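You operate a simulated robot arm through the tools that you are given. There is no shell and no other tool. Be economical: measure what you need, move in short steps, check, and stop when the job is done.

Carry out the task below with a simulated robot arm. There is one attempt and no reset: what you move stays moved.

TASK
Set a rivet in each of the strip's three holes.
Fine: slide the carrier by its knob, one stroke a hole, fingers out from under the die, lever up at the end.

It is judged by the outcome, as a careful person would: the job done as asked, and still so three seconds after it is handed in. It fails if anything else is knocked over, pushed out of place, dropped, spilled or broken.

THE ROBOT
A 7-joint arm with a two-finger parallel gripper, fixed in place. Base frame: the origin is at the foot of the arm, x ahead of it, y to its left, z up. Units: mm, rad, N and s.
With the tool pointing down near the work surface it reaches from about 320 to 740 mm from the base axis. Its first joint turns from -2.007 to 2.007 rad. Payload 3.91 kg.
The TCP is the grasp point between the finger pads, 30 mm short of the fingertips. In the tool frame z runs along the fingers and y along their closing line. Largest opening 110 mm; finger width 20, thickness 10; the body of the gripper, 48 by 112 mm, starts 55 mm behind the TCP.
Orientation is that of the tool frame in the base frame, as a unit quaternion [w, x, y, z]. With the fingers straight down and closing along the base's y, the tool's x points along the base's -x, its y along +y and its z along -z.

THE INTERFACE
- The arm moves only by the tool step_arm. Its argument "commands" is one flat list of numbers, 7 for each row, row after row: the shift along the tool's x, y, z in units of 500 mm (1.0 is 500 mm), then the turn, a rotation vector about the tool's x, y, z in units of 45 degrees (1.0 is 45 degrees), then the finger opening in mm, from 0 to 110. In form: [tx, ty, tz, wx, wy, wz, gripper, tx, ty, tz, wx, wy, wz, gripper, ...]. A call has 1 to 12 rows; each row is the pose to reach, as a shift and turn from the pose commanded when the call began, along the tool's axes at that moment. A call with a number of a shift or a turn outside -1 to 1 is refused whole. Rows are played at 5 a second. More than 50 mm and 0.15 rad between two rows, or a gripper value outside its range, and nothing of the call is played. Where a pose cannot be reached the arm comes as near as it can. A force on the tool above 50 N (or 10 N above the force at the start of the call, whichever is more), or a blocked arm, ends the call early, and 0.2 s more pass. Each finger travels about 108 mm/s and halts on what it meets, pressing with about 28 N; the grip force reading is that of the motor and also rises with nothing between the fingers. The clock runs only during rows and for 0.2 s after the last one: add rows that repeat a pose to give the fingers time. The reply holds the time, the measured pose of the TCP, the force on the tool along the base axes, the opening and the grip force, in the units named above and with some noise.
- Cameras (640 x 400 px; columns grow to the right, rows downward): "scene" is fixed at [387.4, -508.1, 1576.3]; the picture's right is [0.13, 0.99, 0.00], its down [0.72, -0.10, -0.69] and it looks along [-0.68, 0.09, -0.73] (base axes); focal length 264 px, centre (320, 200). "wrist" rides on the gripper at [-36, 0, -57] in the tool frame; the picture's right is [0.00, -1.00, 0.00], its down [0.97, 0.00, -0.24] and it looks along [0.24, 0.00, 0.97] (tool axes); focal length 218 px, centre (320, 200). There is no depth. A picture from a camera that has moved, and an enlarged one, comes with that camera's place and axes in the base frame and with its lens. The place of the scene camera against the robot may be out by one fixed shift of up to 25 mm in any direction.
- capture(camera): a new picture of that camera. No time passes.
- slide_trunk(by): slides the trunk up (or, below 0, down) by that many mm; the arm rides with it, the base frame stays. It gives what a move gives, with no picture.
- close_up(camera, box): a new picture of the part [left, top, right, bottom] of that camera's present view, enlarged. No time passes.
- finish_job(): hands the job in; it is judged then, once.

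Work in short steps. Places have to be worked out from the pictures, the camera data and where the tool is seen: move nearer, look again, correct. Check each grasp and each placing, and mend what went wrong. You have 120 turns and 76 pictures in all, those below and enlarged ones among them. Open the gripper and draw the arm clear of the work before you hand the job in, unless the task says otherwise; then end with one line.

The tools are called after "Request:" as a command line: name --argument value ..., lists and objects as JSON in quotes. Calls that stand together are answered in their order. step_arm: Moves the arm, as the interface text tells. Its arguments: {"type":"object","properties":{"commands":{"type":"array"}},"required":["commands"]} The other tools are called the same way: slide_trunk (by) slides the trunk up or down; capture (camera) takes a picture; close_up (camera, box) takes an enlarged picture of a part of a camera's view; finish_job () hands the job in.

At the start:

```text
time_s: 0.0
tool_pos: [-9.4, -396.8, 1339.9]
tcp_rot: [0.0, 0.0, 1.0, -0.001]
wrist_force: [-0.7, -0.2, 0.6]
gripper_width: 109.9
grip_force: 0.2
trunk travel left (down, up): [-610.0, 380.0]
```

scene: 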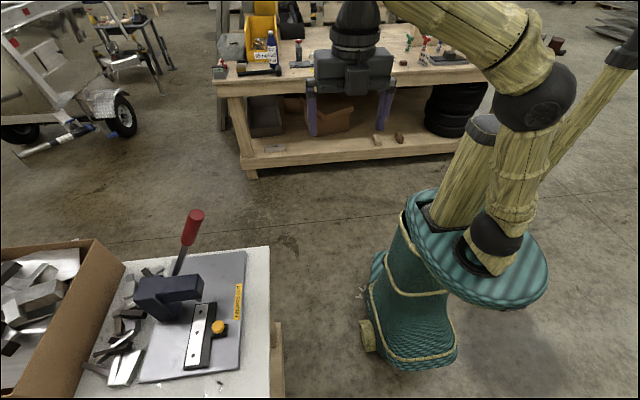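
wrist: 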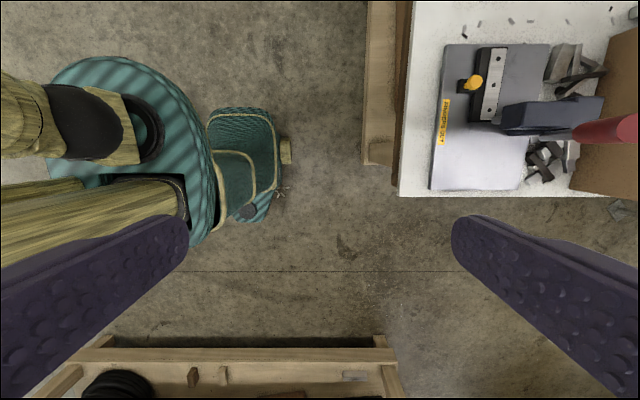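

The device is a bench press on a plate to the robot's right, near (150, -750). I take close-ups to understand it first.

Request:
close_up --camera "scene" --box '[80, 200, 290, 395]'

Request:
close_up --camera "wrist" --box '[400, 20, 640, 200]'

```text
2.05 times, centred on (185, 298) of scene
camera zoom: at [387.4, -508.1, 1576.3], right [0.13, 0.99, 0.0], down [0.72, -0.1, -0.69], along [-0.68, 0.09, -0.73], focal length 542 px, centre (597, 0)
```

zoom: 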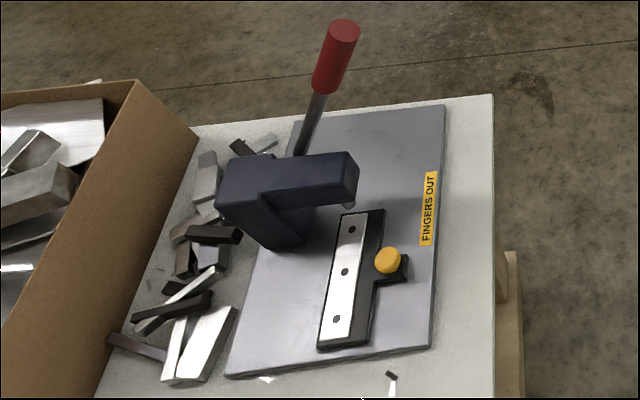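

```text
2.22 times, centred on (520, 110) of wrist
camera zoom: at [28.4, -397.4, 1397.0], right [0.0, -1.0, 0.0], down [-0.97, 0.0, 0.24], along [-0.24, 0.0, -0.97], focal length 485 px, centre (-124, 400)
```

zoom: 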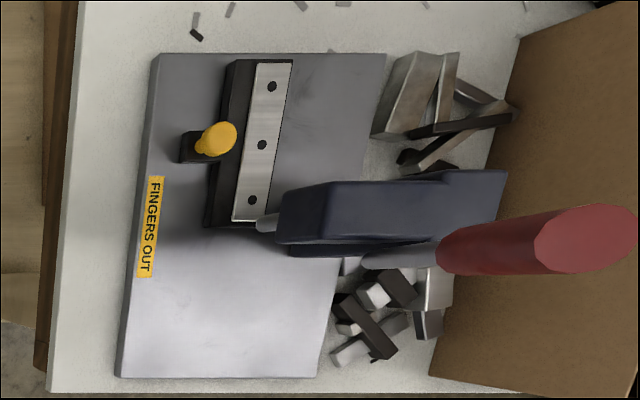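

The lever appears to lean toward +y (pivot near (45,-815,960), handle tip near (46,-690,1195)), the knob is near (153,-705), and the die near x=82. I turn the tool −90° about z, so that the fingers close along x, and move to a viewing place, in two calls.

Request:
step_arm --commands '[-0.03, -0.013, 0.023, 0, 0, -0.167, 110, -0.063, -0.027, 0.047, 0, 0, -0.333, 110, -0.095, -0.04, 0.07, 0, 0, -0.5, 110, -0.127, -0.053, 0.093, 0, 0, -0.667, 110, -0.16, -0.067, 0.117, 0, 0, -0.833, 110, -0.19, -0.08, 0.14, 0, 0, -1, 110]'

```text
time_s: 1.4
tool_pos: [86.4, -434.9, 1271.0]
tcp_rot: [-0.001, -0.384, 0.923, 0.0]
wrist_force: [0.0, -0.2, -0.7]
gripper_width: 110.3
grip_force: 0.1
trunk travel left (down, up): [-610.0, 380.0]
```

Rotation works. I do the second half, to about (180,-560,1200).

Request:
step_arm --commands '[0.0075, -0.0517, 0.0233, 0, 0, -0.167, 110, 0.015, -0.103, 0.047, 0, 0, -0.333, 110, 0.0225, -0.155, 0.07, 0, 0, -0.5, 110, 0.03, -0.207, 0.093, 0, 0, -0.667, 110, 0.0375, -0.258, 0.117, 0, 0, -0.833, 110, 0.045, -0.31, 0.14, 0, 0, -1, 110]'

Request:
capture --camera "wrist"

Request:
capture --camera "scene"

```text
time_s: 2.8
tool_pos: [179.7, -562.5, 1200.1]
tcp_rot: [0.0, 0.708, -0.706, 0.0]
wrist_force: [-0.2, 0.1, -0.5]
gripper_width: 110.0
grip_force: 0.1
trunk travel left (down, up): [-610.0, 380.0]
```

```text
71 pictures are left
camera wrist: at [180.6, -526.5, 1256.3], right [1.0, 0.0, 0.0], down [0.0, -0.97, 0.24], along [0.0, -0.24, -0.97], focal length 218 px, centre (320, 200)
```

wrist: 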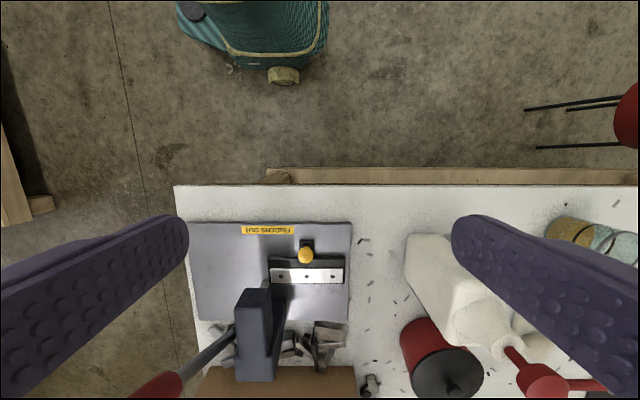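

```text
70 pictures are left
```

scene: 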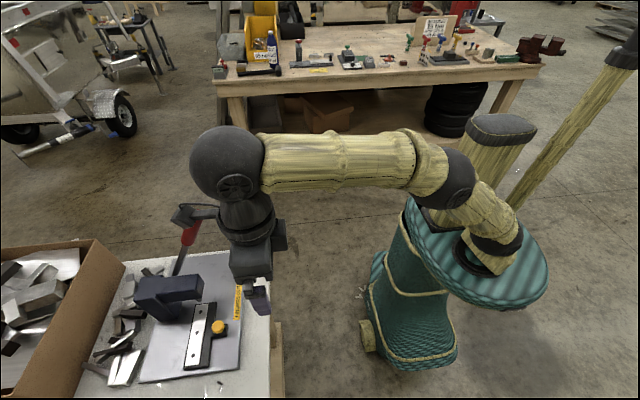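

Nothing touched; the lever estimate agrees with this view. I take an enlarged view for hole, knob and die measurements.

Request:
close_up --camera "wrist" --box '[180, 210, 380, 335]'

```text
3.20 times, centred on (280, 272) of wrist
camera zoom: at [180.6, -526.5, 1256.3], right [1.0, 0.0, 0.0], down [0.0, -0.97, 0.24], along [0.0, -0.24, -0.97], focal length 698 px, centre (448, -32)
```

zoom: 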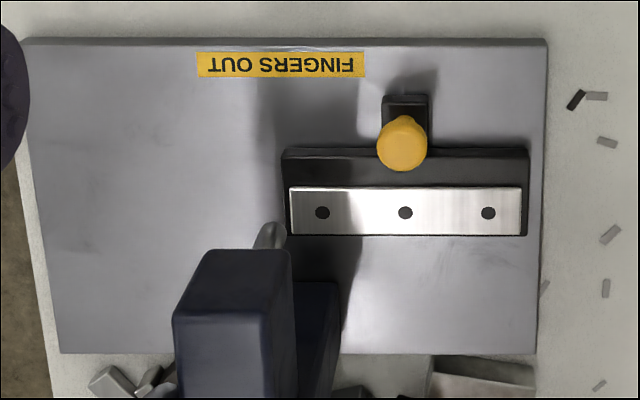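

Holes sit near x=106/155/204, y=-766, knob near (156,-703), die near x=81. I tilt the tool 40° toward the bench (keeping the hand away from the lever) and come lower for a side-on view.

Request:
step_arm --commands '[0.0227, 0.0083, 0.0733, 0, 0.148, 0, 110, 0.0453, 0.0167, 0.147, 0, 0.296, 0, 110, 0.068, 0.025, 0.22, 0, 0.444, 0, 110, 0.0907, 0.0333, 0.293, 0, 0.593, 0, 110, 0.113, 0.0417, 0.367, 0, 0.741, 0, 110, 0.136, 0.05, 0.44, 0, 0.889, 0, 110]'

Request:
capture --camera "wrist"

```text
time_s: 4.2
tool_pos: [157.9, -629.1, 979.6]
tcp_rot: [0.241, 0.665, -0.664, 0.242]
wrist_force: [0.3, 0.2, -0.2]
gripper_width: 109.9
grip_force: 0.1
trunk travel left (down, up): [-610.0, 380.0]
```

```text
68 pictures are left
camera wrist: at [157.9, -565.1, 999.4], right [1.0, 0.0, 0.0], down [0.0, -0.59, 0.81], along [0.0, -0.81, -0.59], focal length 218 px, centre (320, 200)
```

wrist: 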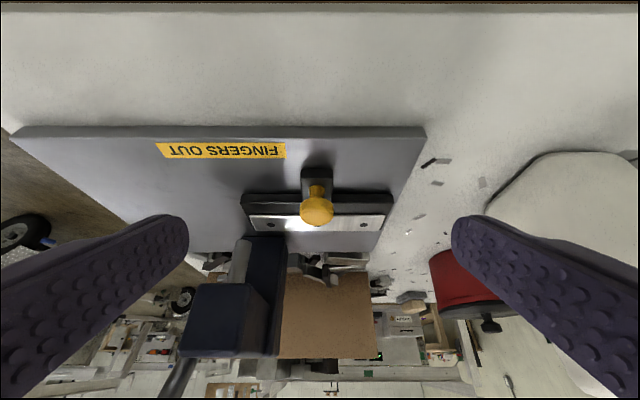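

Good view. I zoom on the press.

Request:
close_up --camera "wrist" --box '[150, 150, 430, 370]'

```text
1.82 times, centred on (290, 260) of wrist
camera zoom: at [157.9, -565.1, 999.4], right [1.0, 0.0, 0.0], down [0.0, -0.59, 0.81], along [0.0, -0.81, -0.59], focal length 397 px, centre (374, 91)
```

zoom: 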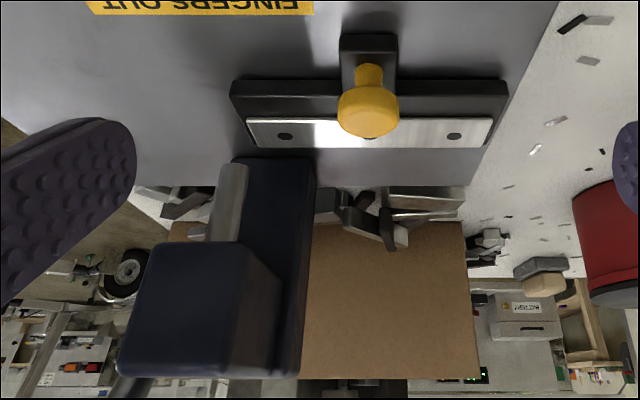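

Die tip ≈ (81,-766,905), holes at x≈106.5/155.5/204.5, strip top ≈ 885, knob cap ≈ (155,-703,907). I approach the knob with fingers at 60 mm, along the tool axis.

Request:
step_arm --commands '[0.02, 0.006, 0, 0, 0, 0, 60, 0.02, 0.006, 0.05, 0, 0, 0, 60, 0.02, 0.006, 0.1, 0, 0, 0, 60, 0.02, 0.006, 0.15, 0, 0, 0, 60, 0.02, 0.006, 0.186, 0, 0, 0, 60]'

Request:
capture --camera "wrist"

Request:
close_up --camera "scene" --box '[120, 220, 280, 380]'

```text
time_s: 5.4
tool_pos: [153.5, -697.6, 916.3]
tcp_rot: [0.241, 0.665, -0.665, 0.241]
wrist_force: [-0.6, -0.6, 0.6]
gripper_width: 59.8
grip_force: 0.0
trunk travel left (down, up): [-610.0, 380.0]
```

```text
66 pictures are left
camera wrist: at [153.2, -634.2, 935.7], right [1.0, 0.0, 0.0], down [0.0, -0.59, 0.81], along [0.0, -0.81, -0.59], focal length 218 px, centre (320, 200)
```

wrist: 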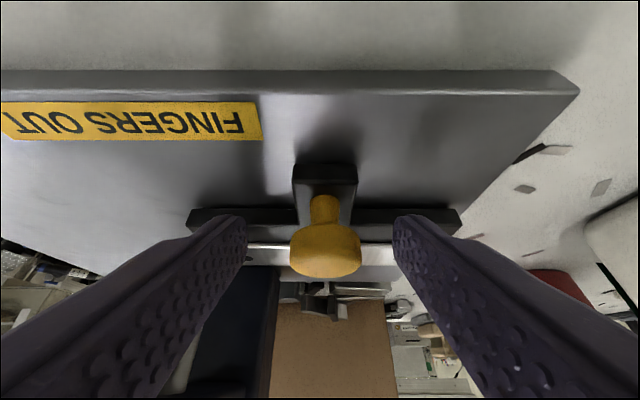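

```text
2.50 times, centred on (200, 300) of scene
camera zoom: at [387.4, -508.1, 1576.3], right [0.13, 0.99, 0.0], down [0.72, -0.1, -0.69], along [-0.68, 0.09, -0.73], focal length 661 px, centre (620, -50)
```

zoom: 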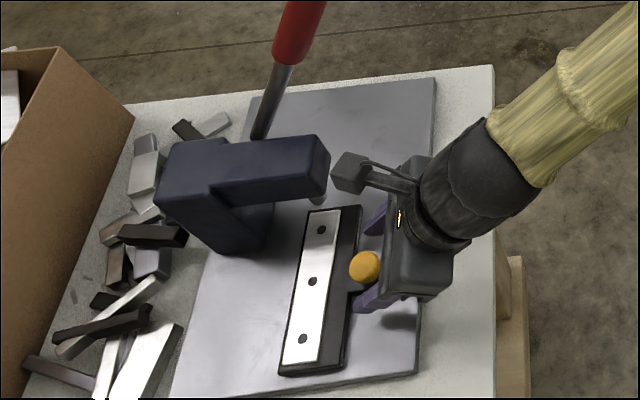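

The hand carries a bracket sticking out on the tool's +x side (about 110 mm, 170 mm behind the TCP) that could meet the lever near the third hole. So I lay the tool down to 60° tilt about the TCP, then close on the knob.

Request:
step_arm --commands '[-0.001, -0.001, 0.004, 0, 0.148, 0, 60, -0.003, -0.002, 0.008, 0, 0.296, 0, 60, -0.0046, -0.003, 0.012, 0, 0.444, 0, 60, -0.0046, -0.003, 0.012, 0, 0.444, 0, 60]'

Request:
capture --camera "wrist"

Request:
capture --camera "scene"

```text
time_s: 6.4
tool_pos: [155.1, -698.9, 911.3]
tcp_rot: [0.354, 0.612, -0.612, 0.354]
wrist_force: [-0.7, -0.7, -1.0]
gripper_width: 60.3
grip_force: 0.0
trunk travel left (down, up): [-610.0, 380.0]
```

```text
64 pictures are left
camera wrist: at [155.2, -632.9, 906.6], right [1.0, 0.0, 0.0], down [0.0, -0.28, 0.96], along [0.0, -0.96, -0.28], focal length 218 px, centre (320, 200)
```

wrist: 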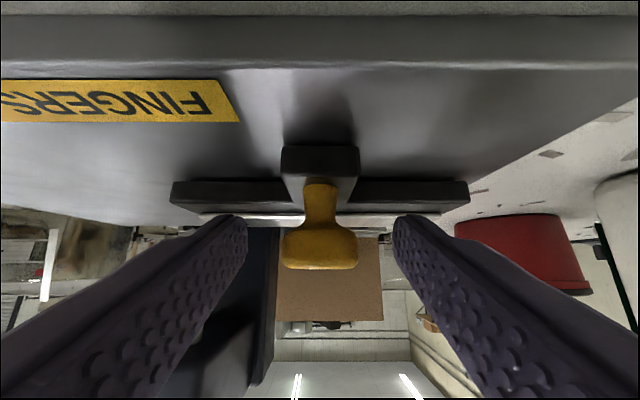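

```text
63 pictures are left
```

scene: 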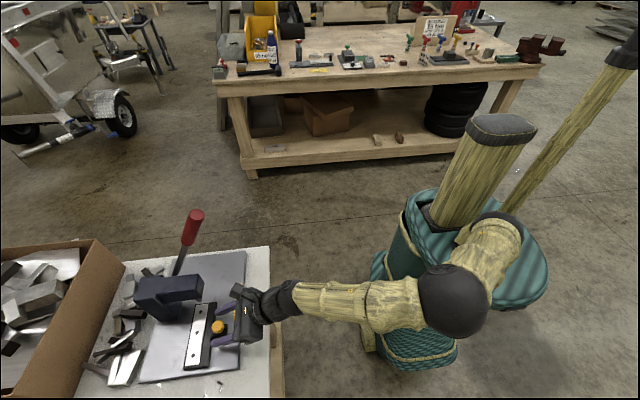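

The fingers straddle the knob and the lever is well clear. I close on it.

Request:
step_arm --commands '[0, 0, 0, 0, 0, 0, 40, 0, 0, 0, 0, 0, 0, 20, 0, 0, 0, 0, 0, 0, 20, 0, 0, 0, 0, 0, 0, 20]'

Request:
capture --camera "wrist"

```text
time_s: 7.4
tool_pos: [153.9, -699.3, 911.4]
tcp_rot: [0.353, 0.613, -0.613, 0.353]
wrist_force: [-0.6, 0.7, 0.4]
gripper_width: 27.2
grip_force: 44.7
trunk travel left (down, up): [-610.0, 380.0]
```

```text
62 pictures are left
camera wrist: at [154.9, -632.9, 906.7], right [1.0, 0.0, 0.0], down [0.0, -0.28, 0.96], along [0.0, -0.96, -0.28], focal length 218 px, centre (320, 200)
```

wrist: 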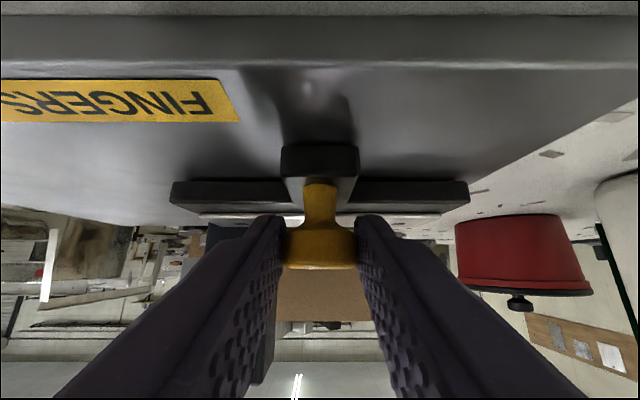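

The knob is held (27 mm). I slide −x by about 25 mm (tool +y) in small rows and look at the die over the first hole.

Request:
step_arm --commands '[0, 0.012, 0, 0, 0, 0, 20, 0, 0.024, 0, 0, 0, 0, 20, 0, 0.036, 0, 0, 0, 0, 20, 0, 0.049, 0, 0, 0, 0, 20, 0, 0.049, 0, 0, 0, 0, 20]'

Request:
close_up --camera "wrist" --box '[160, 130, 400, 280]'

Request:
close_up --camera "scene" --box '[120, 250, 280, 380]'

```text
time_s: 8.6
tool_pos: [128.9, -698.5, 910.8]
tcp_rot: [0.353, 0.613, -0.613, 0.353]
wrist_force: [0.7, 0.7, -4.3]
gripper_width: 27.2
grip_force: 45.1
trunk travel left (down, up): [-610.0, 380.0]
```

```text
2.67 times, centred on (280, 205) of wrist
camera zoom: at [130.6, -632.9, 906.8], right [1.0, 0.0, 0.0], down [0.0, -0.28, 0.96], along [0.0, -0.96, -0.28], focal length 582 px, centre (427, 187)
```

zoom: 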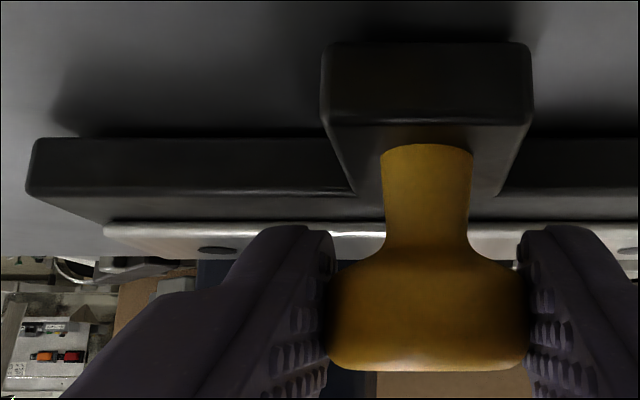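

```text
3.08 times, centred on (200, 315) of scene
camera zoom: at [387.4, -508.1, 1576.3], right [0.13, 0.99, 0.0], down [0.72, -0.1, -0.69], along [-0.68, 0.09, -0.73], focal length 813 px, centre (689, -154)
```

zoom: 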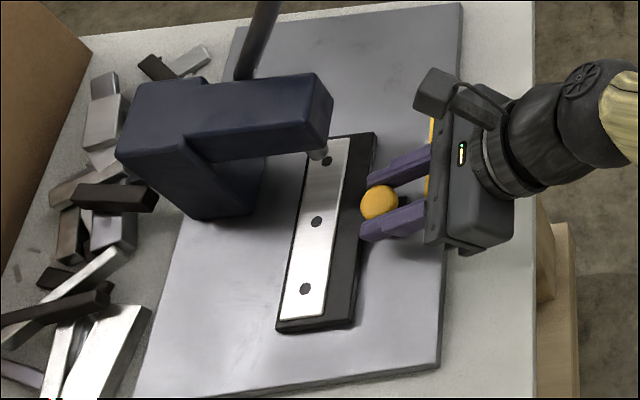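

The first hole is now near x≈82. I open, back off along the tool axis, and place the camera at x≈82 to check alignment head-on.

Request:
step_arm --commands '[0, 0.05, 0, 0, 0, 0, 45, 0, 0.05, 0, 0, 0, 0, 60, 0, 0.05, -0.08, 0, 0, 0, 60, 0, 0.09, -0.16, 0, 0, 0, 60, -0.05, 0.145, -0.16, 0, 0, 0, 60]'

Request:
close_up --camera "wrist" --box '[240, 110, 400, 230]'

```text
time_s: 9.8
tool_pos: [56.9, -618.7, 930.9]
tcp_rot: [0.353, 0.613, -0.611, 0.354]
wrist_force: [0.4, 0.8, 0.7]
gripper_width: 59.8
grip_force: 0.0
trunk travel left (down, up): [-610.0, 380.0]
```

```text
3.33 times, centred on (320, 170) of wrist
camera zoom: at [58.0, -551.8, 926.8], right [1.0, 0.0, 0.0], down [0.0, -0.28, 0.96], along [0.0, -0.96, -0.28], focal length 728 px, centre (320, 300)
```

zoom: 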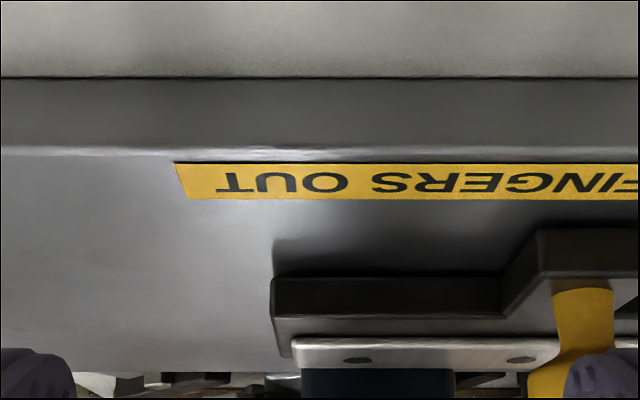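

I went a little too far in x; I correct by +25 mm and rise 20 mm, then look at the die region.

Request:
step_arm --commands '[0.035, -0.048, -0.02, 0, 0, 0, 60, 0.035, -0.048, -0.02, 0, 0, 0, 60]'

Request:
close_up --camera "wrist" --box '[260, 180, 380, 260]'

```text
time_s: 10.4
tool_pos: [81.9, -618.8, 951.3]
tcp_rot: [0.353, 0.613, -0.612, 0.354]
wrist_force: [-0.5, 0.0, 0.2]
gripper_width: 60.0
grip_force: 0.0
trunk travel left (down, up): [-610.0, 380.0]
```

```text
5.00 times, centred on (320, 220) of wrist
camera zoom: at [82.2, -552.6, 946.9], right [1.0, 0.0, 0.0], down [0.0, -0.28, 0.96], along [0.0, -0.96, -0.28], focal length 1091 px, centre (320, 100)
```

zoom: 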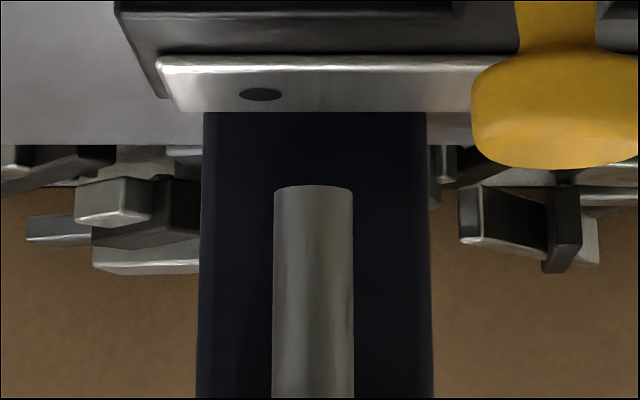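

My opening rows carried an extra shift that pushed the carrier ~11 mm too far (hole at x≈70, die ≈80.6). I regrasp the knob at x≈119.5 and bring it to x≈130.

Request:
step_arm --commands '[0.011, -0.0752, 0, 0, 0, 0, 60, 0.011, -0.0752, 0.09, 0, 0, 0, 60, 0.011, -0.0752, 0.178, 0, 0, 0, 60, 0.011, -0.0752, 0.178, 0, 0, 0, 40, 0.011, -0.0752, 0.178, 0, 0, 0, 20, 0.011, -0.0752, 0.178, 0, 0, 0, 20]'

```text
time_s: 11.8
tool_pos: [121.1, -693.7, 910.1]
tcp_rot: [0.353, 0.613, -0.612, 0.354]
wrist_force: [0.5, -0.1, 2.6]
gripper_width: 27.1
grip_force: 45.2
trunk travel left (down, up): [-610.0, 380.0]
```

Held at x≈120. I slide +10 mm, hold, then check alignment with the wrist view.

Request:
step_arm --commands '[0, -0.01, 0, 0, 0, 0, 20, 0, -0.0205, 0, 0, 0, 0, 20, 0, -0.0205, 0, 0, 0, 0, 20]'

Request:
close_up --camera "wrist" --box '[160, 130, 400, 280]'

```text
time_s: 12.6
tool_pos: [130.5, -694.8, 909.7]
tcp_rot: [0.354, 0.612, -0.612, 0.354]
wrist_force: [1.3, 15.3, 2.0]
gripper_width: 26.8
grip_force: 44.6
trunk travel left (down, up): [-610.0, 380.0]
```

```text
2.67 times, centred on (280, 205) of wrist
camera zoom: at [130.5, -628.0, 905.5], right [1.0, 0.0, 0.0], down [0.0, -0.28, 0.96], along [0.0, -0.96, -0.28], focal length 582 px, centre (427, 187)
```

zoom: 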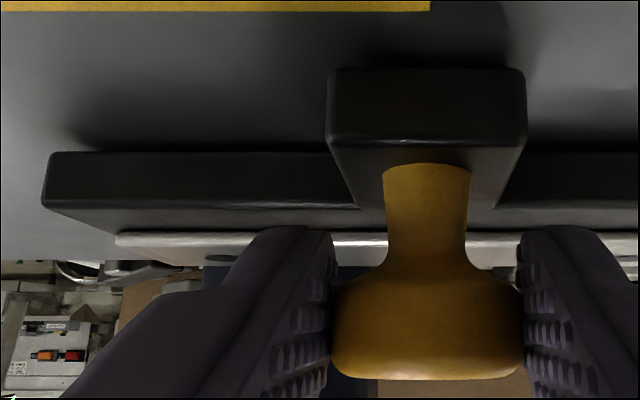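

Hole seems right. I open in place without any shift, then back off and view head-on.

Request:
step_arm --commands '[0, 0, 0, 0, 0, 0, 45, 0, 0, 0, 0, 0, 0, 60, 0, 0, 0, 0, 0, 0, 60, 0, 0, -0.09, 0, 0, 0, 60, 0, 0, -0.173, 0, 0, 0, 60, -0.004, 0.097, -0.173, 0, 0, 0, 60, -0.004, 0.097, -0.173, 0, 0, 0, 60]'

Request:
close_up --camera "wrist" --box '[260, 180, 380, 260]'

```text
time_s: 14.2
tool_pos: [80.8, -620.7, 950.1]
tcp_rot: [-0.353, -0.612, 0.613, -0.353]
wrist_force: [0.0, 0.4, -0.6]
gripper_width: 60.3
grip_force: 0.1
trunk travel left (down, up): [-610.0, 380.0]
```

```text
5.00 times, centred on (320, 220) of wrist
camera zoom: at [82.3, -554.3, 945.3], right [1.0, 0.0, 0.0], down [0.0, -0.28, 0.96], along [0.0, -0.96, -0.28], focal length 1091 px, centre (320, 100)
```

zoom: 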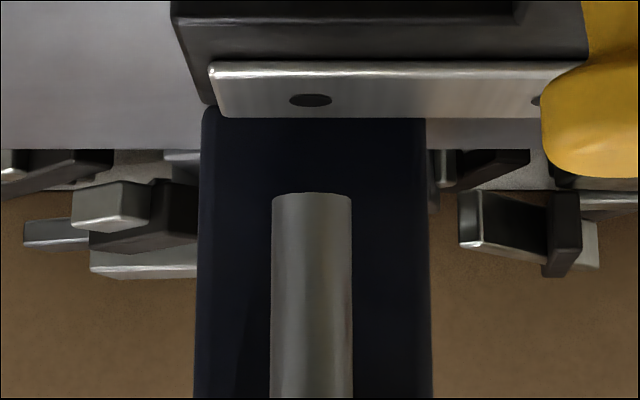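

Hole and die line up within ~0.5 mm (both ≈80.5). Now I rise and tilt back to get a good look at the lever.

Request:
step_arm --commands '[-0.03, 0, -0.09, 0, 0, 0, 60, 0.05, 0.01, -0.14, 0, -0.11, 0, 60, 0.13, 0.02, -0.19, 0, -0.22, 0, 60, 0.21, 0.03, -0.24, 0, -0.33, 0, 60, 0.29, 0.045, -0.28, 0, -0.44, 0, 60, 0.37, 0.06, -0.33, 0, -0.55, 0, 60, 0.44, 0.07, -0.38, 0, -0.667, 0, 60, 0.46, 0.07, -0.404, 0, -0.667, 0, 60]'

Request:
capture --camera "wrist"

Request:
capture --camera "scene"

```text
time_s: 16.0
tool_pos: [43.9, -561.3, 1251.2]
tcp_rot: [0.182, 0.684, -0.683, 0.182]
wrist_force: [0.0, 0.2, 0.4]
gripper_width: 60.0
grip_force: 0.1
trunk travel left (down, up): [-610.0, 380.0]
```

```text
55 pictures are left
camera wrist: at [44.9, -502.7, 1281.5], right [1.0, 0.0, 0.0], down [0.0, -0.72, 0.69], along [0.0, -0.69, -0.72], focal length 218 px, centre (320, 200)
```

wrist: 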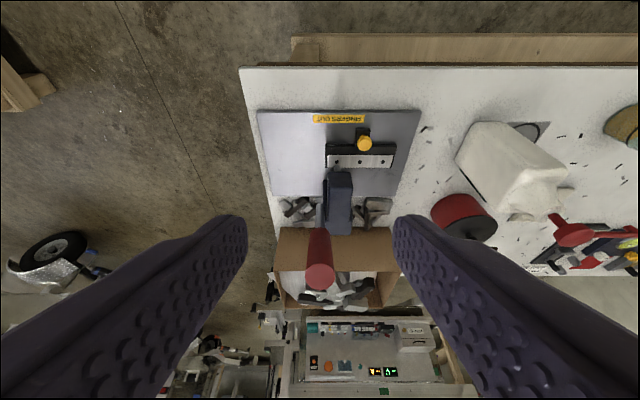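

```text
54 pictures are left
```

scene: 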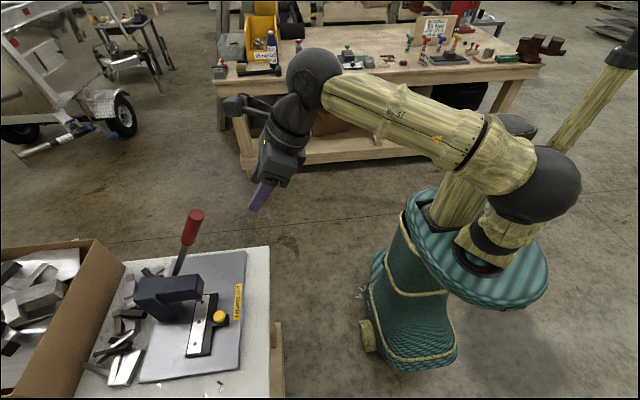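

The lever tip is at about (45.5,-690,1188), the handle ≈30 mm thick, lever line running down to a pivot near (-807, 968) in (y,z). I bring the tool vertical above the handle, fingers straddling in x.

Request:
step_arm --commands '[0.03, -0.003, -0.02, 0, -0.13, 0, 60, 0.1, -0.003, 0.0, 0, -0.26, 0, 60, 0.16, -0.003, 0.03, 0, -0.4, 0, 60, 0.22, -0.003, 0.07, 0, -0.53, 0, 60, 0.27, -0.003, 0.112, 0, -0.667, 0, 60, 0.27, -0.003, 0.112, 0, -0.667, 0, 60]'

Request:
capture --camera "wrist"

Request:
capture --camera "scene"

```text
time_s: 17.4
tool_pos: [60.0, -584.6, 1202.8]
tcp_rot: [-0.004, 0.708, -0.706, -0.003]
wrist_force: [-0.2, -0.3, 0.9]
gripper_width: 59.9
grip_force: 0.0
out of reach, approached as far as the arm can: row 3, 4, 5, 6
trunk travel left (down, up): [-610.0, 380.0]
```

```text
53 pictures are left
camera wrist: at [60.4, -549.5, 1258.5], right [1.0, 0.0, 0.0], down [0.0, -0.97, 0.23], along [0.0, -0.23, -0.97], focal length 218 px, centre (320, 200)
```

wrist: 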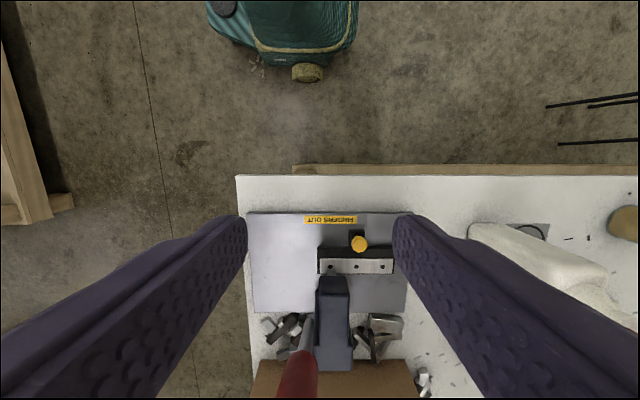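

```text
52 pictures are left
```

scene: 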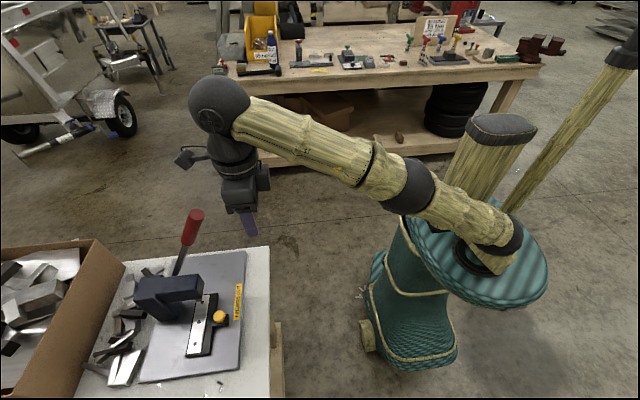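

The vertical tool can't reach there at the present trunk height, so I raise the trunk 300 mm.

Request:
slide_trunk --by 300

```text
time_s: 20.4
tool_pos: [60.7, -585.1, 1503.2]
tcp_rot: [-0.003, 0.708, -0.706, -0.001]
wrist_force: [0.4, 0.6, -0.1]
gripper_width: 60.1
grip_force: 0.1
trunk travel left (down, up): [-910.0, 80.0]
```

I step down first to see whether the commanded pose matches the measured one.

Request:
step_arm --commands '[0, 0.01, 0.08, 0, 0, 0, 60, 0, 0.02, 0.16, 0, 0, 0, 60, 0, 0.03, 0.24, 0, 0, 0, 60]'

```text
time_s: 21.2
tool_pos: [47.8, -583.5, 1379.8]
tcp_rot: [-0.001, 0.708, -0.706, -0.002]
wrist_force: [-0.9, 0.0, 0.0]
gripper_width: 59.9
grip_force: 0.0
trunk travel left (down, up): [-910.0, 80.0]
```

It does. Now to above the handle at about (45.5,-706,1280).

Request:
step_arm --commands '[0.07, 0.004, 0.05, 0, 0, 0, 60, 0.14, 0.004, 0.1, 0, 0, 0, 60, 0.2, 0.004, 0.15, 0, 0, 0, 60, 0.245, 0.004, 0.2, 0, 0, 0, 60, 0.245, 0.004, 0.2, 0, 0, 0, 60]'

Request:
capture --camera "wrist"

Request:
capture --camera "scene"

```text
time_s: 22.4
tool_pos: [38.2, -685.1, 1279.7]
tcp_rot: [-0.003, 0.708, -0.707, -0.002]
wrist_force: [-0.5, 0.2, -0.1]
gripper_width: 59.9
grip_force: 0.0
out of reach, approached as far as the arm can: row 3, 4, 5
trunk travel left (down, up): [-910.0, 80.0]
```

```text
51 pictures are left
camera wrist: at [38.8, -649.1, 1335.3], right [1.0, 0.0, 0.0], down [0.0, -0.97, 0.23], along [0.0, -0.23, -0.97], focal length 218 px, centre (320, 200)
```

wrist: 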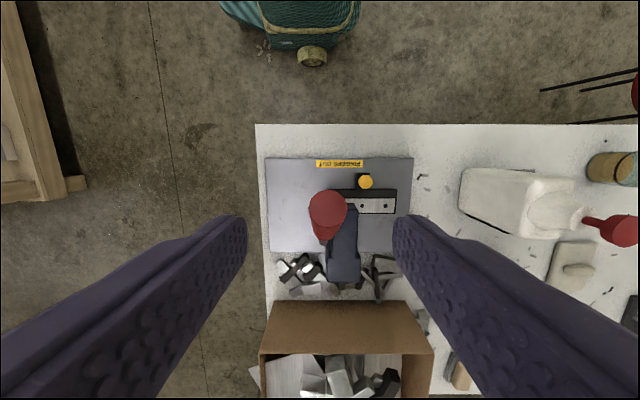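

```text
50 pictures are left
```

scene: 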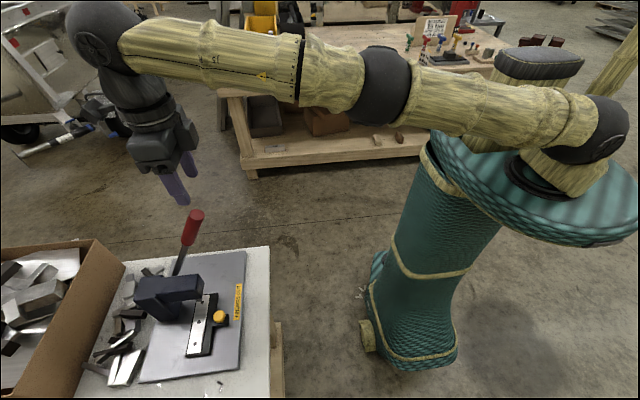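

The tip is at (44.5,-692,1188), as thought. I'm at the edge of reach, so I raise the trunk 60 mm more before going down.

Request:
slide_trunk --by 60

Request:
step_arm --commands '[0, -0.01, 0.08, 0, 0, 0, 60, 0.01, -0.012, 0.13, 0, 0, 0, 60, 0.01, -0.012, 0.13, 0, 0, 0, 60]'

```text
time_s: 23.4
tool_pos: [39.6, -683.6, 1339.6]
tcp_rot: [-0.002, 0.707, -0.707, -0.002]
wrist_force: [0.3, -0.5, 0.0]
gripper_width: 60.2
grip_force: 0.0
trunk travel left (down, up): [-970.0, 20.0]
```

```text
time_s: 24.2
tool_pos: [47.2, -688.0, 1274.8]
tcp_rot: [-0.002, 0.707, -0.707, -0.002]
wrist_force: [-0.4, -1.2, -0.7]
gripper_width: 59.9
grip_force: 0.0
trunk travel left (down, up): [-970.0, 20.0]
```

Now down over the handle to about (45,-700,1168), fingers straddling it.

Request:
step_arm --commands '[0.01, 0.003, 0.07, 0, 0, 0, 60, 0.018, 0.003, 0.14, 0, 0, 0, 60, 0.024, 0.003, 0.213, 0, 0, 0, 60, 0.024, 0.003, 0.213, 0, 0, 0, 60]'

Request:
capture --camera "wrist"

Request:
close_up --camera "scene" --box '[80, 100, 280, 300]'

```text
time_s: 25.2
tool_pos: [46.4, -701.1, 1170.6]
tcp_rot: [-0.003, 0.708, -0.706, -0.002]
wrist_force: [0.1, 0.2, 0.9]
gripper_width: 60.0
grip_force: 0.1
trunk travel left (down, up): [-970.0, 20.0]
```

```text
49 pictures are left
camera wrist: at [46.4, -665.5, 1225.6], right [1.0, 0.0, 0.0], down [0.0, -0.97, 0.24], along [0.0, -0.24, -0.97], focal length 218 px, centre (320, 200)
```

wrist: 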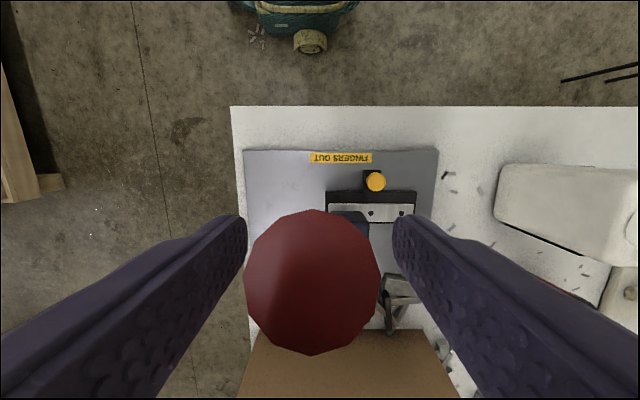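

```text
2.00 times, centred on (180, 200) of scene
camera zoom: at [387.4, -508.1, 1576.3], right [0.13, 0.99, 0.0], down [0.72, -0.1, -0.69], along [-0.68, 0.09, -0.73], focal length 529 px, centre (600, 200)
```

zoom: 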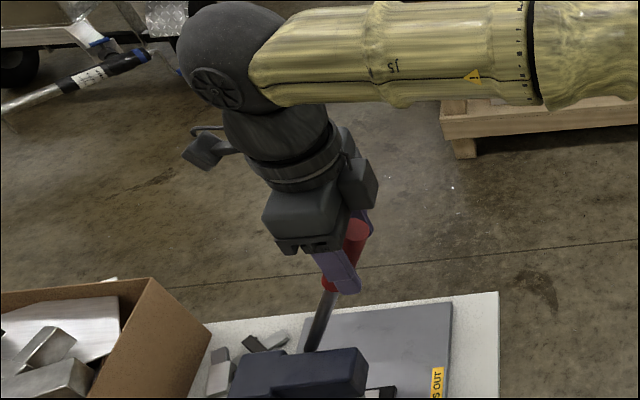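

The handle sits well between the pads (tip at y≈-693, z≈1185). I close on it.

Request:
step_arm --commands '[0, 0.003, 0, 0, 0, 0, 45, 0, 0.003, 0, 0, 0, 0, 25, 0, 0.003, 0, 0, 0, 0, 25, 0, 0.003, 0, 0, 0, 0, 25]'

```text
time_s: 26.2
tool_pos: [43.6, -701.3, 1168.4]
tcp_rot: [-0.002, 0.708, -0.707, -0.002]
wrist_force: [2.4, -0.8, -0.6]
gripper_width: 27.5
grip_force: 45.2
trunk travel left (down, up): [-970.0, 20.0]
```

Gripped. I pull the lever along its arc (toward +y and down) a first 15° and watch the force.

Request:
step_arm --commands '[-0.018, 0, 0.0095, 0, 0, 0, 25, -0.035, 0, 0.0204, 0, 0, 0, 25, -0.051, 0, 0.0315, 0, 0, 0, 25, -0.067, 0, 0.0432, 0, 0, 0, 25, -0.082, 0, 0.056, 0, 0, 0, 25, -0.097, 0, 0.069, 0, 0, 0, 25]'

Request:
close_up --camera "scene" --box '[80, 160, 280, 360]'

```text
time_s: 27.6
tool_pos: [44.4, -652.0, 1134.4]
tcp_rot: [-0.003, 0.708, -0.706, -0.001]
wrist_force: [8.1, -9.8, 3.0]
gripper_width: 27.5
grip_force: 44.7
trunk travel left (down, up): [-970.0, 20.0]
```

```text
2.00 times, centred on (180, 260) of scene
camera zoom: at [387.4, -508.1, 1576.3], right [0.13, 0.99, 0.0], down [0.72, -0.1, -0.69], along [-0.68, 0.09, -0.73], focal length 529 px, centre (600, 80)
```

zoom: 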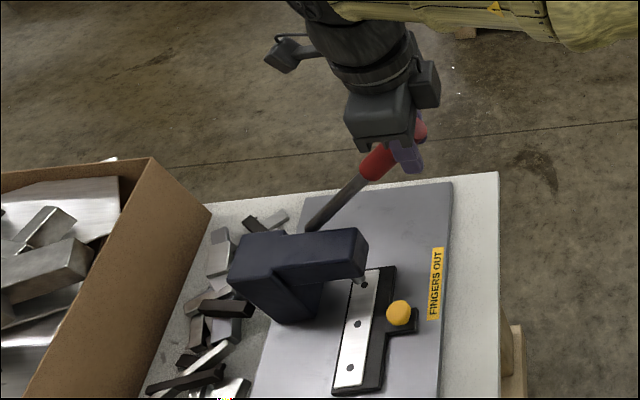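

The lever follows (resistance ~10 N). I continue down the arc to about 73°.

Request:
step_arm --commands '[-0.0278, 0, 0.0282, 0, 0, 0, 25, -0.0528, 0, 0.0586, 0, 0, 0, 25, -0.0752, 0, 0.091, 0, 0, 0, 25, -0.0946, 0, 0.1254, 0, 0, 0, 25, -0.1108, 0, 0.1612, 0, 0, 0, 25, -0.124, 0, 0.1984, 0, 0, 0, 25]'

Request:
close_up --camera "scene" --box '[80, 200, 280, 360]'

```text
time_s: 29.0
tool_pos: [44.5, -587.6, 1035.7]
tcp_rot: [-0.001, 0.708, -0.706, -0.003]
wrist_force: [12.2, -5.4, 8.1]
gripper_width: 27.6
grip_force: 45.5
trunk travel left (down, up): [-970.0, 20.0]
```

```text
2.50 times, centred on (180, 280) of scene
camera zoom: at [387.4, -508.1, 1576.3], right [0.13, 0.99, 0.0], down [0.72, -0.1, -0.69], along [-0.68, 0.09, -0.73], focal length 661 px, centre (670, 0)
```

zoom: 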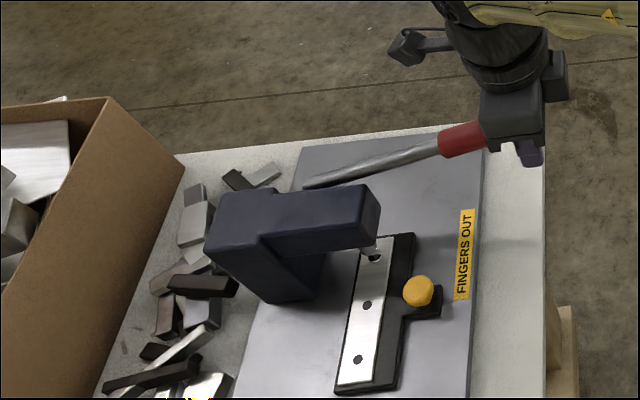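

The die is coming down. I continue to ~88° in smaller rows.

Request:
step_arm --commands '[-0.0055, 0, 0.019, 0, 0, 0, 25, -0.01, 0, 0.038, 0, 0, 0, 25, -0.0135, 0, 0.0575, 0, 0, 0, 25, -0.0164, 0, 0.077, 0, 0, 0, 25, -0.0182, 0, 0.0965, 0, 0, 0, 25, -0.0196, 0, 0.1164, 0, 0, 0, 25]'

Request:
close_up --camera "scene" --box '[120, 220, 280, 340]'

```text
time_s: 30.2
tool_pos: [42.5, -581.8, 1000.2]
tcp_rot: [0.003, 0.71, -0.704, 0.003]
wrist_force: [5.9, 14.3, 27.5]
gripper_width: 29.1
grip_force: 4.2
trunk travel left (down, up): [-970.0, 20.0]
stopped in row 5: the force on the tool passed its limit (the readings are from after the stop); the commanded pose is now the measured one
```

```text
3.33 times, centred on (200, 280) of scene
camera zoom: at [387.4, -508.1, 1576.3], right [0.13, 0.99, 0.0], down [0.72, -0.1, -0.69], along [-0.68, 0.09, -0.73], focal length 881 px, centre (720, -67)
```

zoom: 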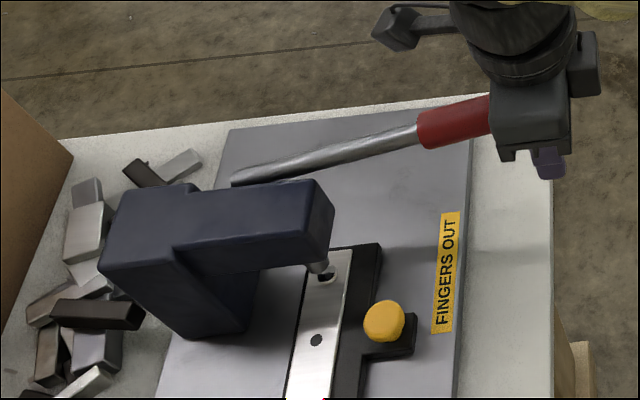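

Stopped by the force limit at z≈1000 (lever ≈82°). I zoom on the die to see whether this is the bottom of the stroke.

Request:
close_up --camera "scene" --box '[180, 270, 230, 305]'

Request:
capture --camera "wrist"

```text
11.43 times, centred on (205, 288) of scene
camera zoom: at [387.4, -508.1, 1576.3], right [0.13, 0.99, 0.0], down [0.72, -0.1, -0.69], along [-0.68, 0.09, -0.73], focal length 3021 px, centre (1634, -800)
```

zoom: 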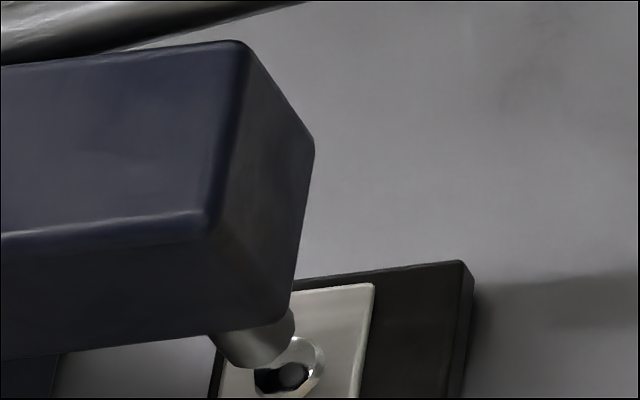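

```text
43 pictures are left
camera wrist: at [43.9, -545.5, 1055.8], right [1.0, 0.01, 0.0], down [0.01, -0.97, 0.25], along [0.0, -0.25, -0.97], focal length 218 px, centre (320, 200)
```

wrist: 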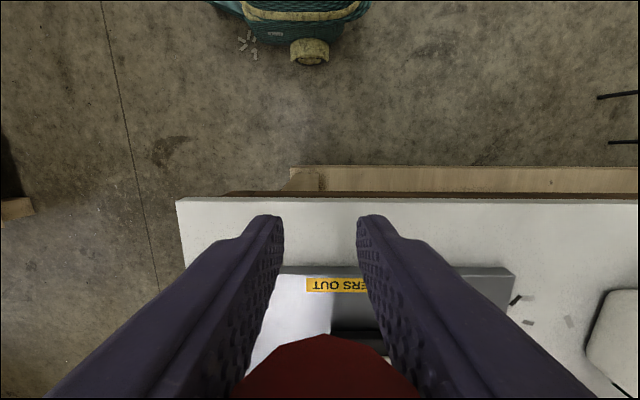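

The lever is at ~76° and the pads slipped down the handle by ~20 mm under load. I keep going straight down so the palm bears on the handle, and see whether the lever moves further or is at its stop.

Request:
step_arm --commands '[0, 0, 0.01, 0, 0, 0, 25, 0, 0, 0.02, 0, 0, 0, 25, 0, 0, 0.03, 0, 0, 0, 25, 0, 0, 0.04, 0, 0, 0, 25, 0, 0, 0.05, 0, 0, 0, 25, 0, 0, 0.06, 0, 0, 0, 25, 0, 0, 0.07, 0, 0, 0, 25, 0, 0, 0.08, 0, 0, 0, 25]'

Request:
close_up --camera "scene" --box '[140, 230, 280, 330]'

```text
time_s: 30.6
tool_pos: [42.9, -584.1, 1000.2]
tcp_rot: [0.006, 0.71, -0.704, 0.006]
wrist_force: [4.7, 14.2, 27.5]
gripper_width: 28.8
grip_force: 3.4
trunk travel left (down, up): [-970.0, 20.0]
stopped in row 2: the force on the tool passed its limit (the readings are from after the stop); the commanded pose is now the measured one
```

```text
4.00 times, centred on (210, 280) of scene
camera zoom: at [387.4, -508.1, 1576.3], right [0.13, 0.99, 0.0], down [0.72, -0.1, -0.69], along [-0.68, 0.09, -0.73], focal length 1057 px, centre (760, -120)
```

zoom: 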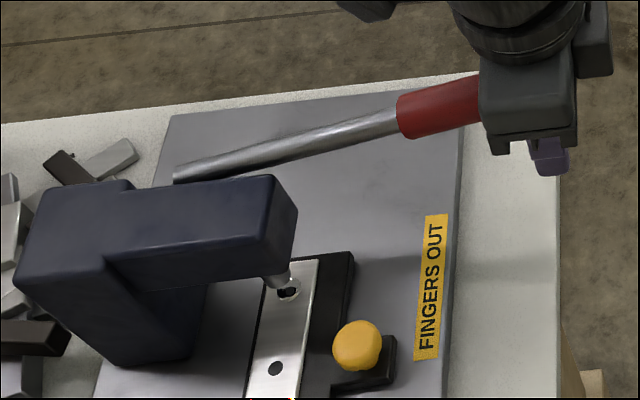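

Blocked right away: a stop or firm contact. I zoom hard on the die/hole.

Request:
close_up --camera "scene" --box '[190, 285, 222, 305]'

```text
16.00 times, centred on (206, 295) of scene
camera zoom: at [387.4, -508.1, 1576.3], right [0.13, 0.99, 0.0], down [0.72, -0.1, -0.69], along [-0.68, 0.09, -0.73], focal length 4229 px, centre (2144, -1320)
```

zoom: 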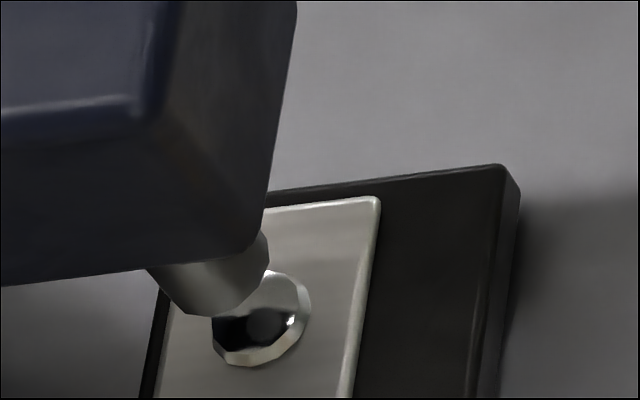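

A shiny domed rivet head is now in the first hole. I release, rise ~18 mm to recentre on the handle, and see if the lever springs up by itself.

Request:
step_arm --commands '[0, 0, 0, 0, 0, 0, 45, 0, 0, -0.02, 0, 0, 0, 45, 0, 0, -0.036, 0, 0, 0, 45, 0, 0, -0.036, 0, 0, 0, 45]'

Request:
close_up --camera "scene" --box '[140, 200, 300, 330]'

Request:
capture --camera "wrist"

```text
time_s: 31.6
tool_pos: [42.1, -585.0, 1013.9]
tcp_rot: [0.005, 0.71, -0.704, 0.003]
wrist_force: [-1.8, 0.3, 4.4]
gripper_width: 44.9
grip_force: 0.1
trunk travel left (down, up): [-970.0, 20.0]
```

```text
3.08 times, centred on (220, 265) of scene
camera zoom: at [387.4, -508.1, 1576.3], right [0.13, 0.99, 0.0], down [0.72, -0.1, -0.69], along [-0.68, 0.09, -0.73], focal length 813 px, centre (628, 0)
```

zoom: 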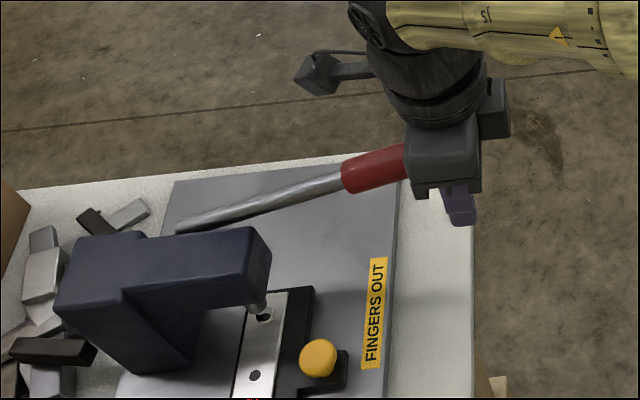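

```text
39 pictures are left
camera wrist: at [42.1, -550.1, 1069.4], right [1.0, 0.01, 0.0], down [0.01, -0.97, 0.25], along [0.0, -0.25, -0.97], focal length 218 px, centre (320, 200)
```

wrist: 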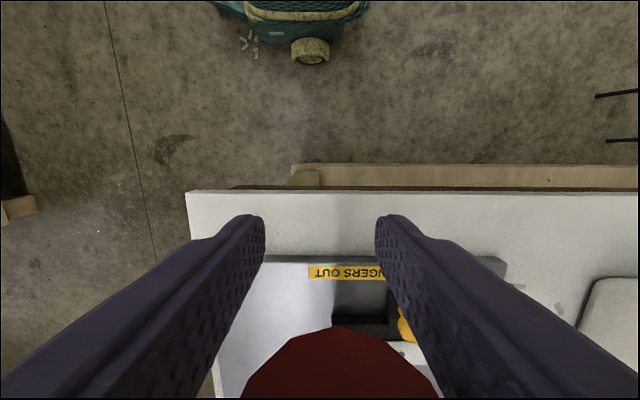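

The lever is spring-loaded and follows the palm up. I let it rise under control by retracing the arc with loosely open fingers.

Request:
step_arm --commands '[0.012, 0, -0.04, 0, 0, 0, 45, 0.0256, 0, -0.078, 0, 0, 0, 45, 0.044, 0, -0.113, 0, 0, 0, 45, 0.064, 0, -0.147, 0, 0, 0, 45, 0.088, 0, -0.18, 0, 0, 0, 45, 0.113, 0, -0.21, 0, 0, 0, 45, 0.142, 0, -0.24, 0, 0, 0, 45, 0.173, 0, -0.268, 0, 0, 0, 45, 0.2, 0, -0.295, 0, 0, 0, 45, 0.22, 0, -0.32, 0, 0, 0, 45]'

Request:
close_up --camera "scene" --box '[100, 140, 300, 340]'

Request:
capture --camera "wrist"

```text
time_s: 33.8
tool_pos: [42.0, -695.4, 1174.7]
tcp_rot: [0.004, 0.71, -0.704, 0.003]
wrist_force: [0.2, 0.6, 0.4]
gripper_width: 45.0
grip_force: 0.0
trunk travel left (down, up): [-970.0, 20.0]
```

```text
2.00 times, centred on (200, 240) of scene
camera zoom: at [387.4, -508.1, 1576.3], right [0.13, 0.99, 0.0], down [0.72, -0.1, -0.69], along [-0.68, 0.09, -0.73], focal length 529 px, centre (560, 120)
```

zoom: 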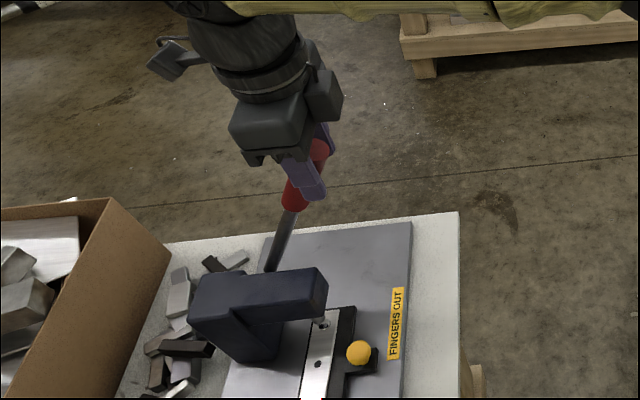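

```text
37 pictures are left
camera wrist: at [42.3, -660.1, 1230.7], right [1.0, 0.01, 0.0], down [0.01, -0.97, 0.25], along [0.0, -0.25, -0.97], focal length 218 px, centre (320, 200)
```

wrist: 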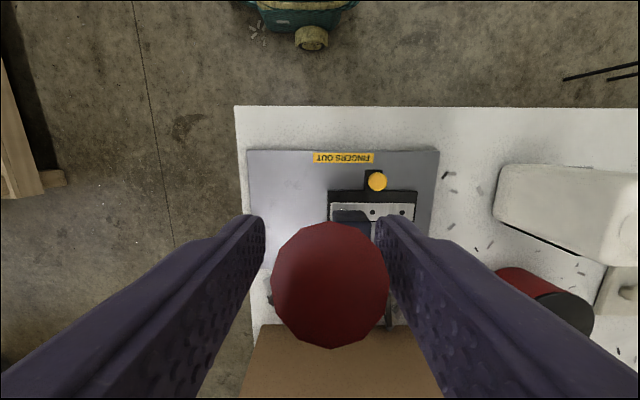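

The lever is fully up again. I leave upward and outward, then lower the trunk to go back to the knob.

Request:
step_arm --commands '[0, 0, -0.09, 0, 0, 0, 60, 0, 0, -0.15, 0, 0, 0, 60, -0.07, -0.04, -0.2, 0, 0, 0, 60, -0.14, -0.09, -0.23, 0, 0, 0, 60, -0.21, -0.14, -0.23, 0, 0, 0, 60, -0.28, -0.176, -0.23, 0, 0, 0, 60]'

Request:
slide_trunk --by -360

```text
time_s: 35.2
tool_pos: [130.9, -551.8, 1291.2]
tcp_rot: [0.005, 0.709, -0.705, 0.004]
wrist_force: [0.1, 0.7, 0.0]
gripper_width: 59.7
grip_force: 0.0
trunk travel left (down, up): [-970.0, 20.0]
```

```text
time_s: 38.7
tool_pos: [132.3, -554.6, 929.0]
tcp_rot: [0.003, 0.709, -0.705, 0.005]
wrist_force: [0.4, -0.7, -0.4]
gripper_width: 59.7
grip_force: 0.1
trunk travel left (down, up): [-610.0, 380.0]
```

Tilting in two calls: first 45° while moving in a bit.

Request:
step_arm --commands '[0.013, 0.001, -0.007, 0, 0.167, 0, 60, 0.027, 0.002, -0.013, 0, 0.333, 0, 60, 0.04, 0.003, -0.02, 0, 0.5, 0, 60, 0.053, 0.004, -0.027, 0, 0.667, 0, 60, 0.067, 0.004, -0.033, 0, 0.833, 0, 60, 0.08, 0.004, -0.04, 0, 1, 0, 60]'

```text
time_s: 40.1
tool_pos: [129.1, -593.3, 950.2]
tcp_rot: [0.275, 0.654, -0.649, 0.275]
wrist_force: [0.5, -0.1, 1.0]
gripper_width: 59.9
grip_force: 0.0
trunk travel left (down, up): [-610.0, 380.0]
```

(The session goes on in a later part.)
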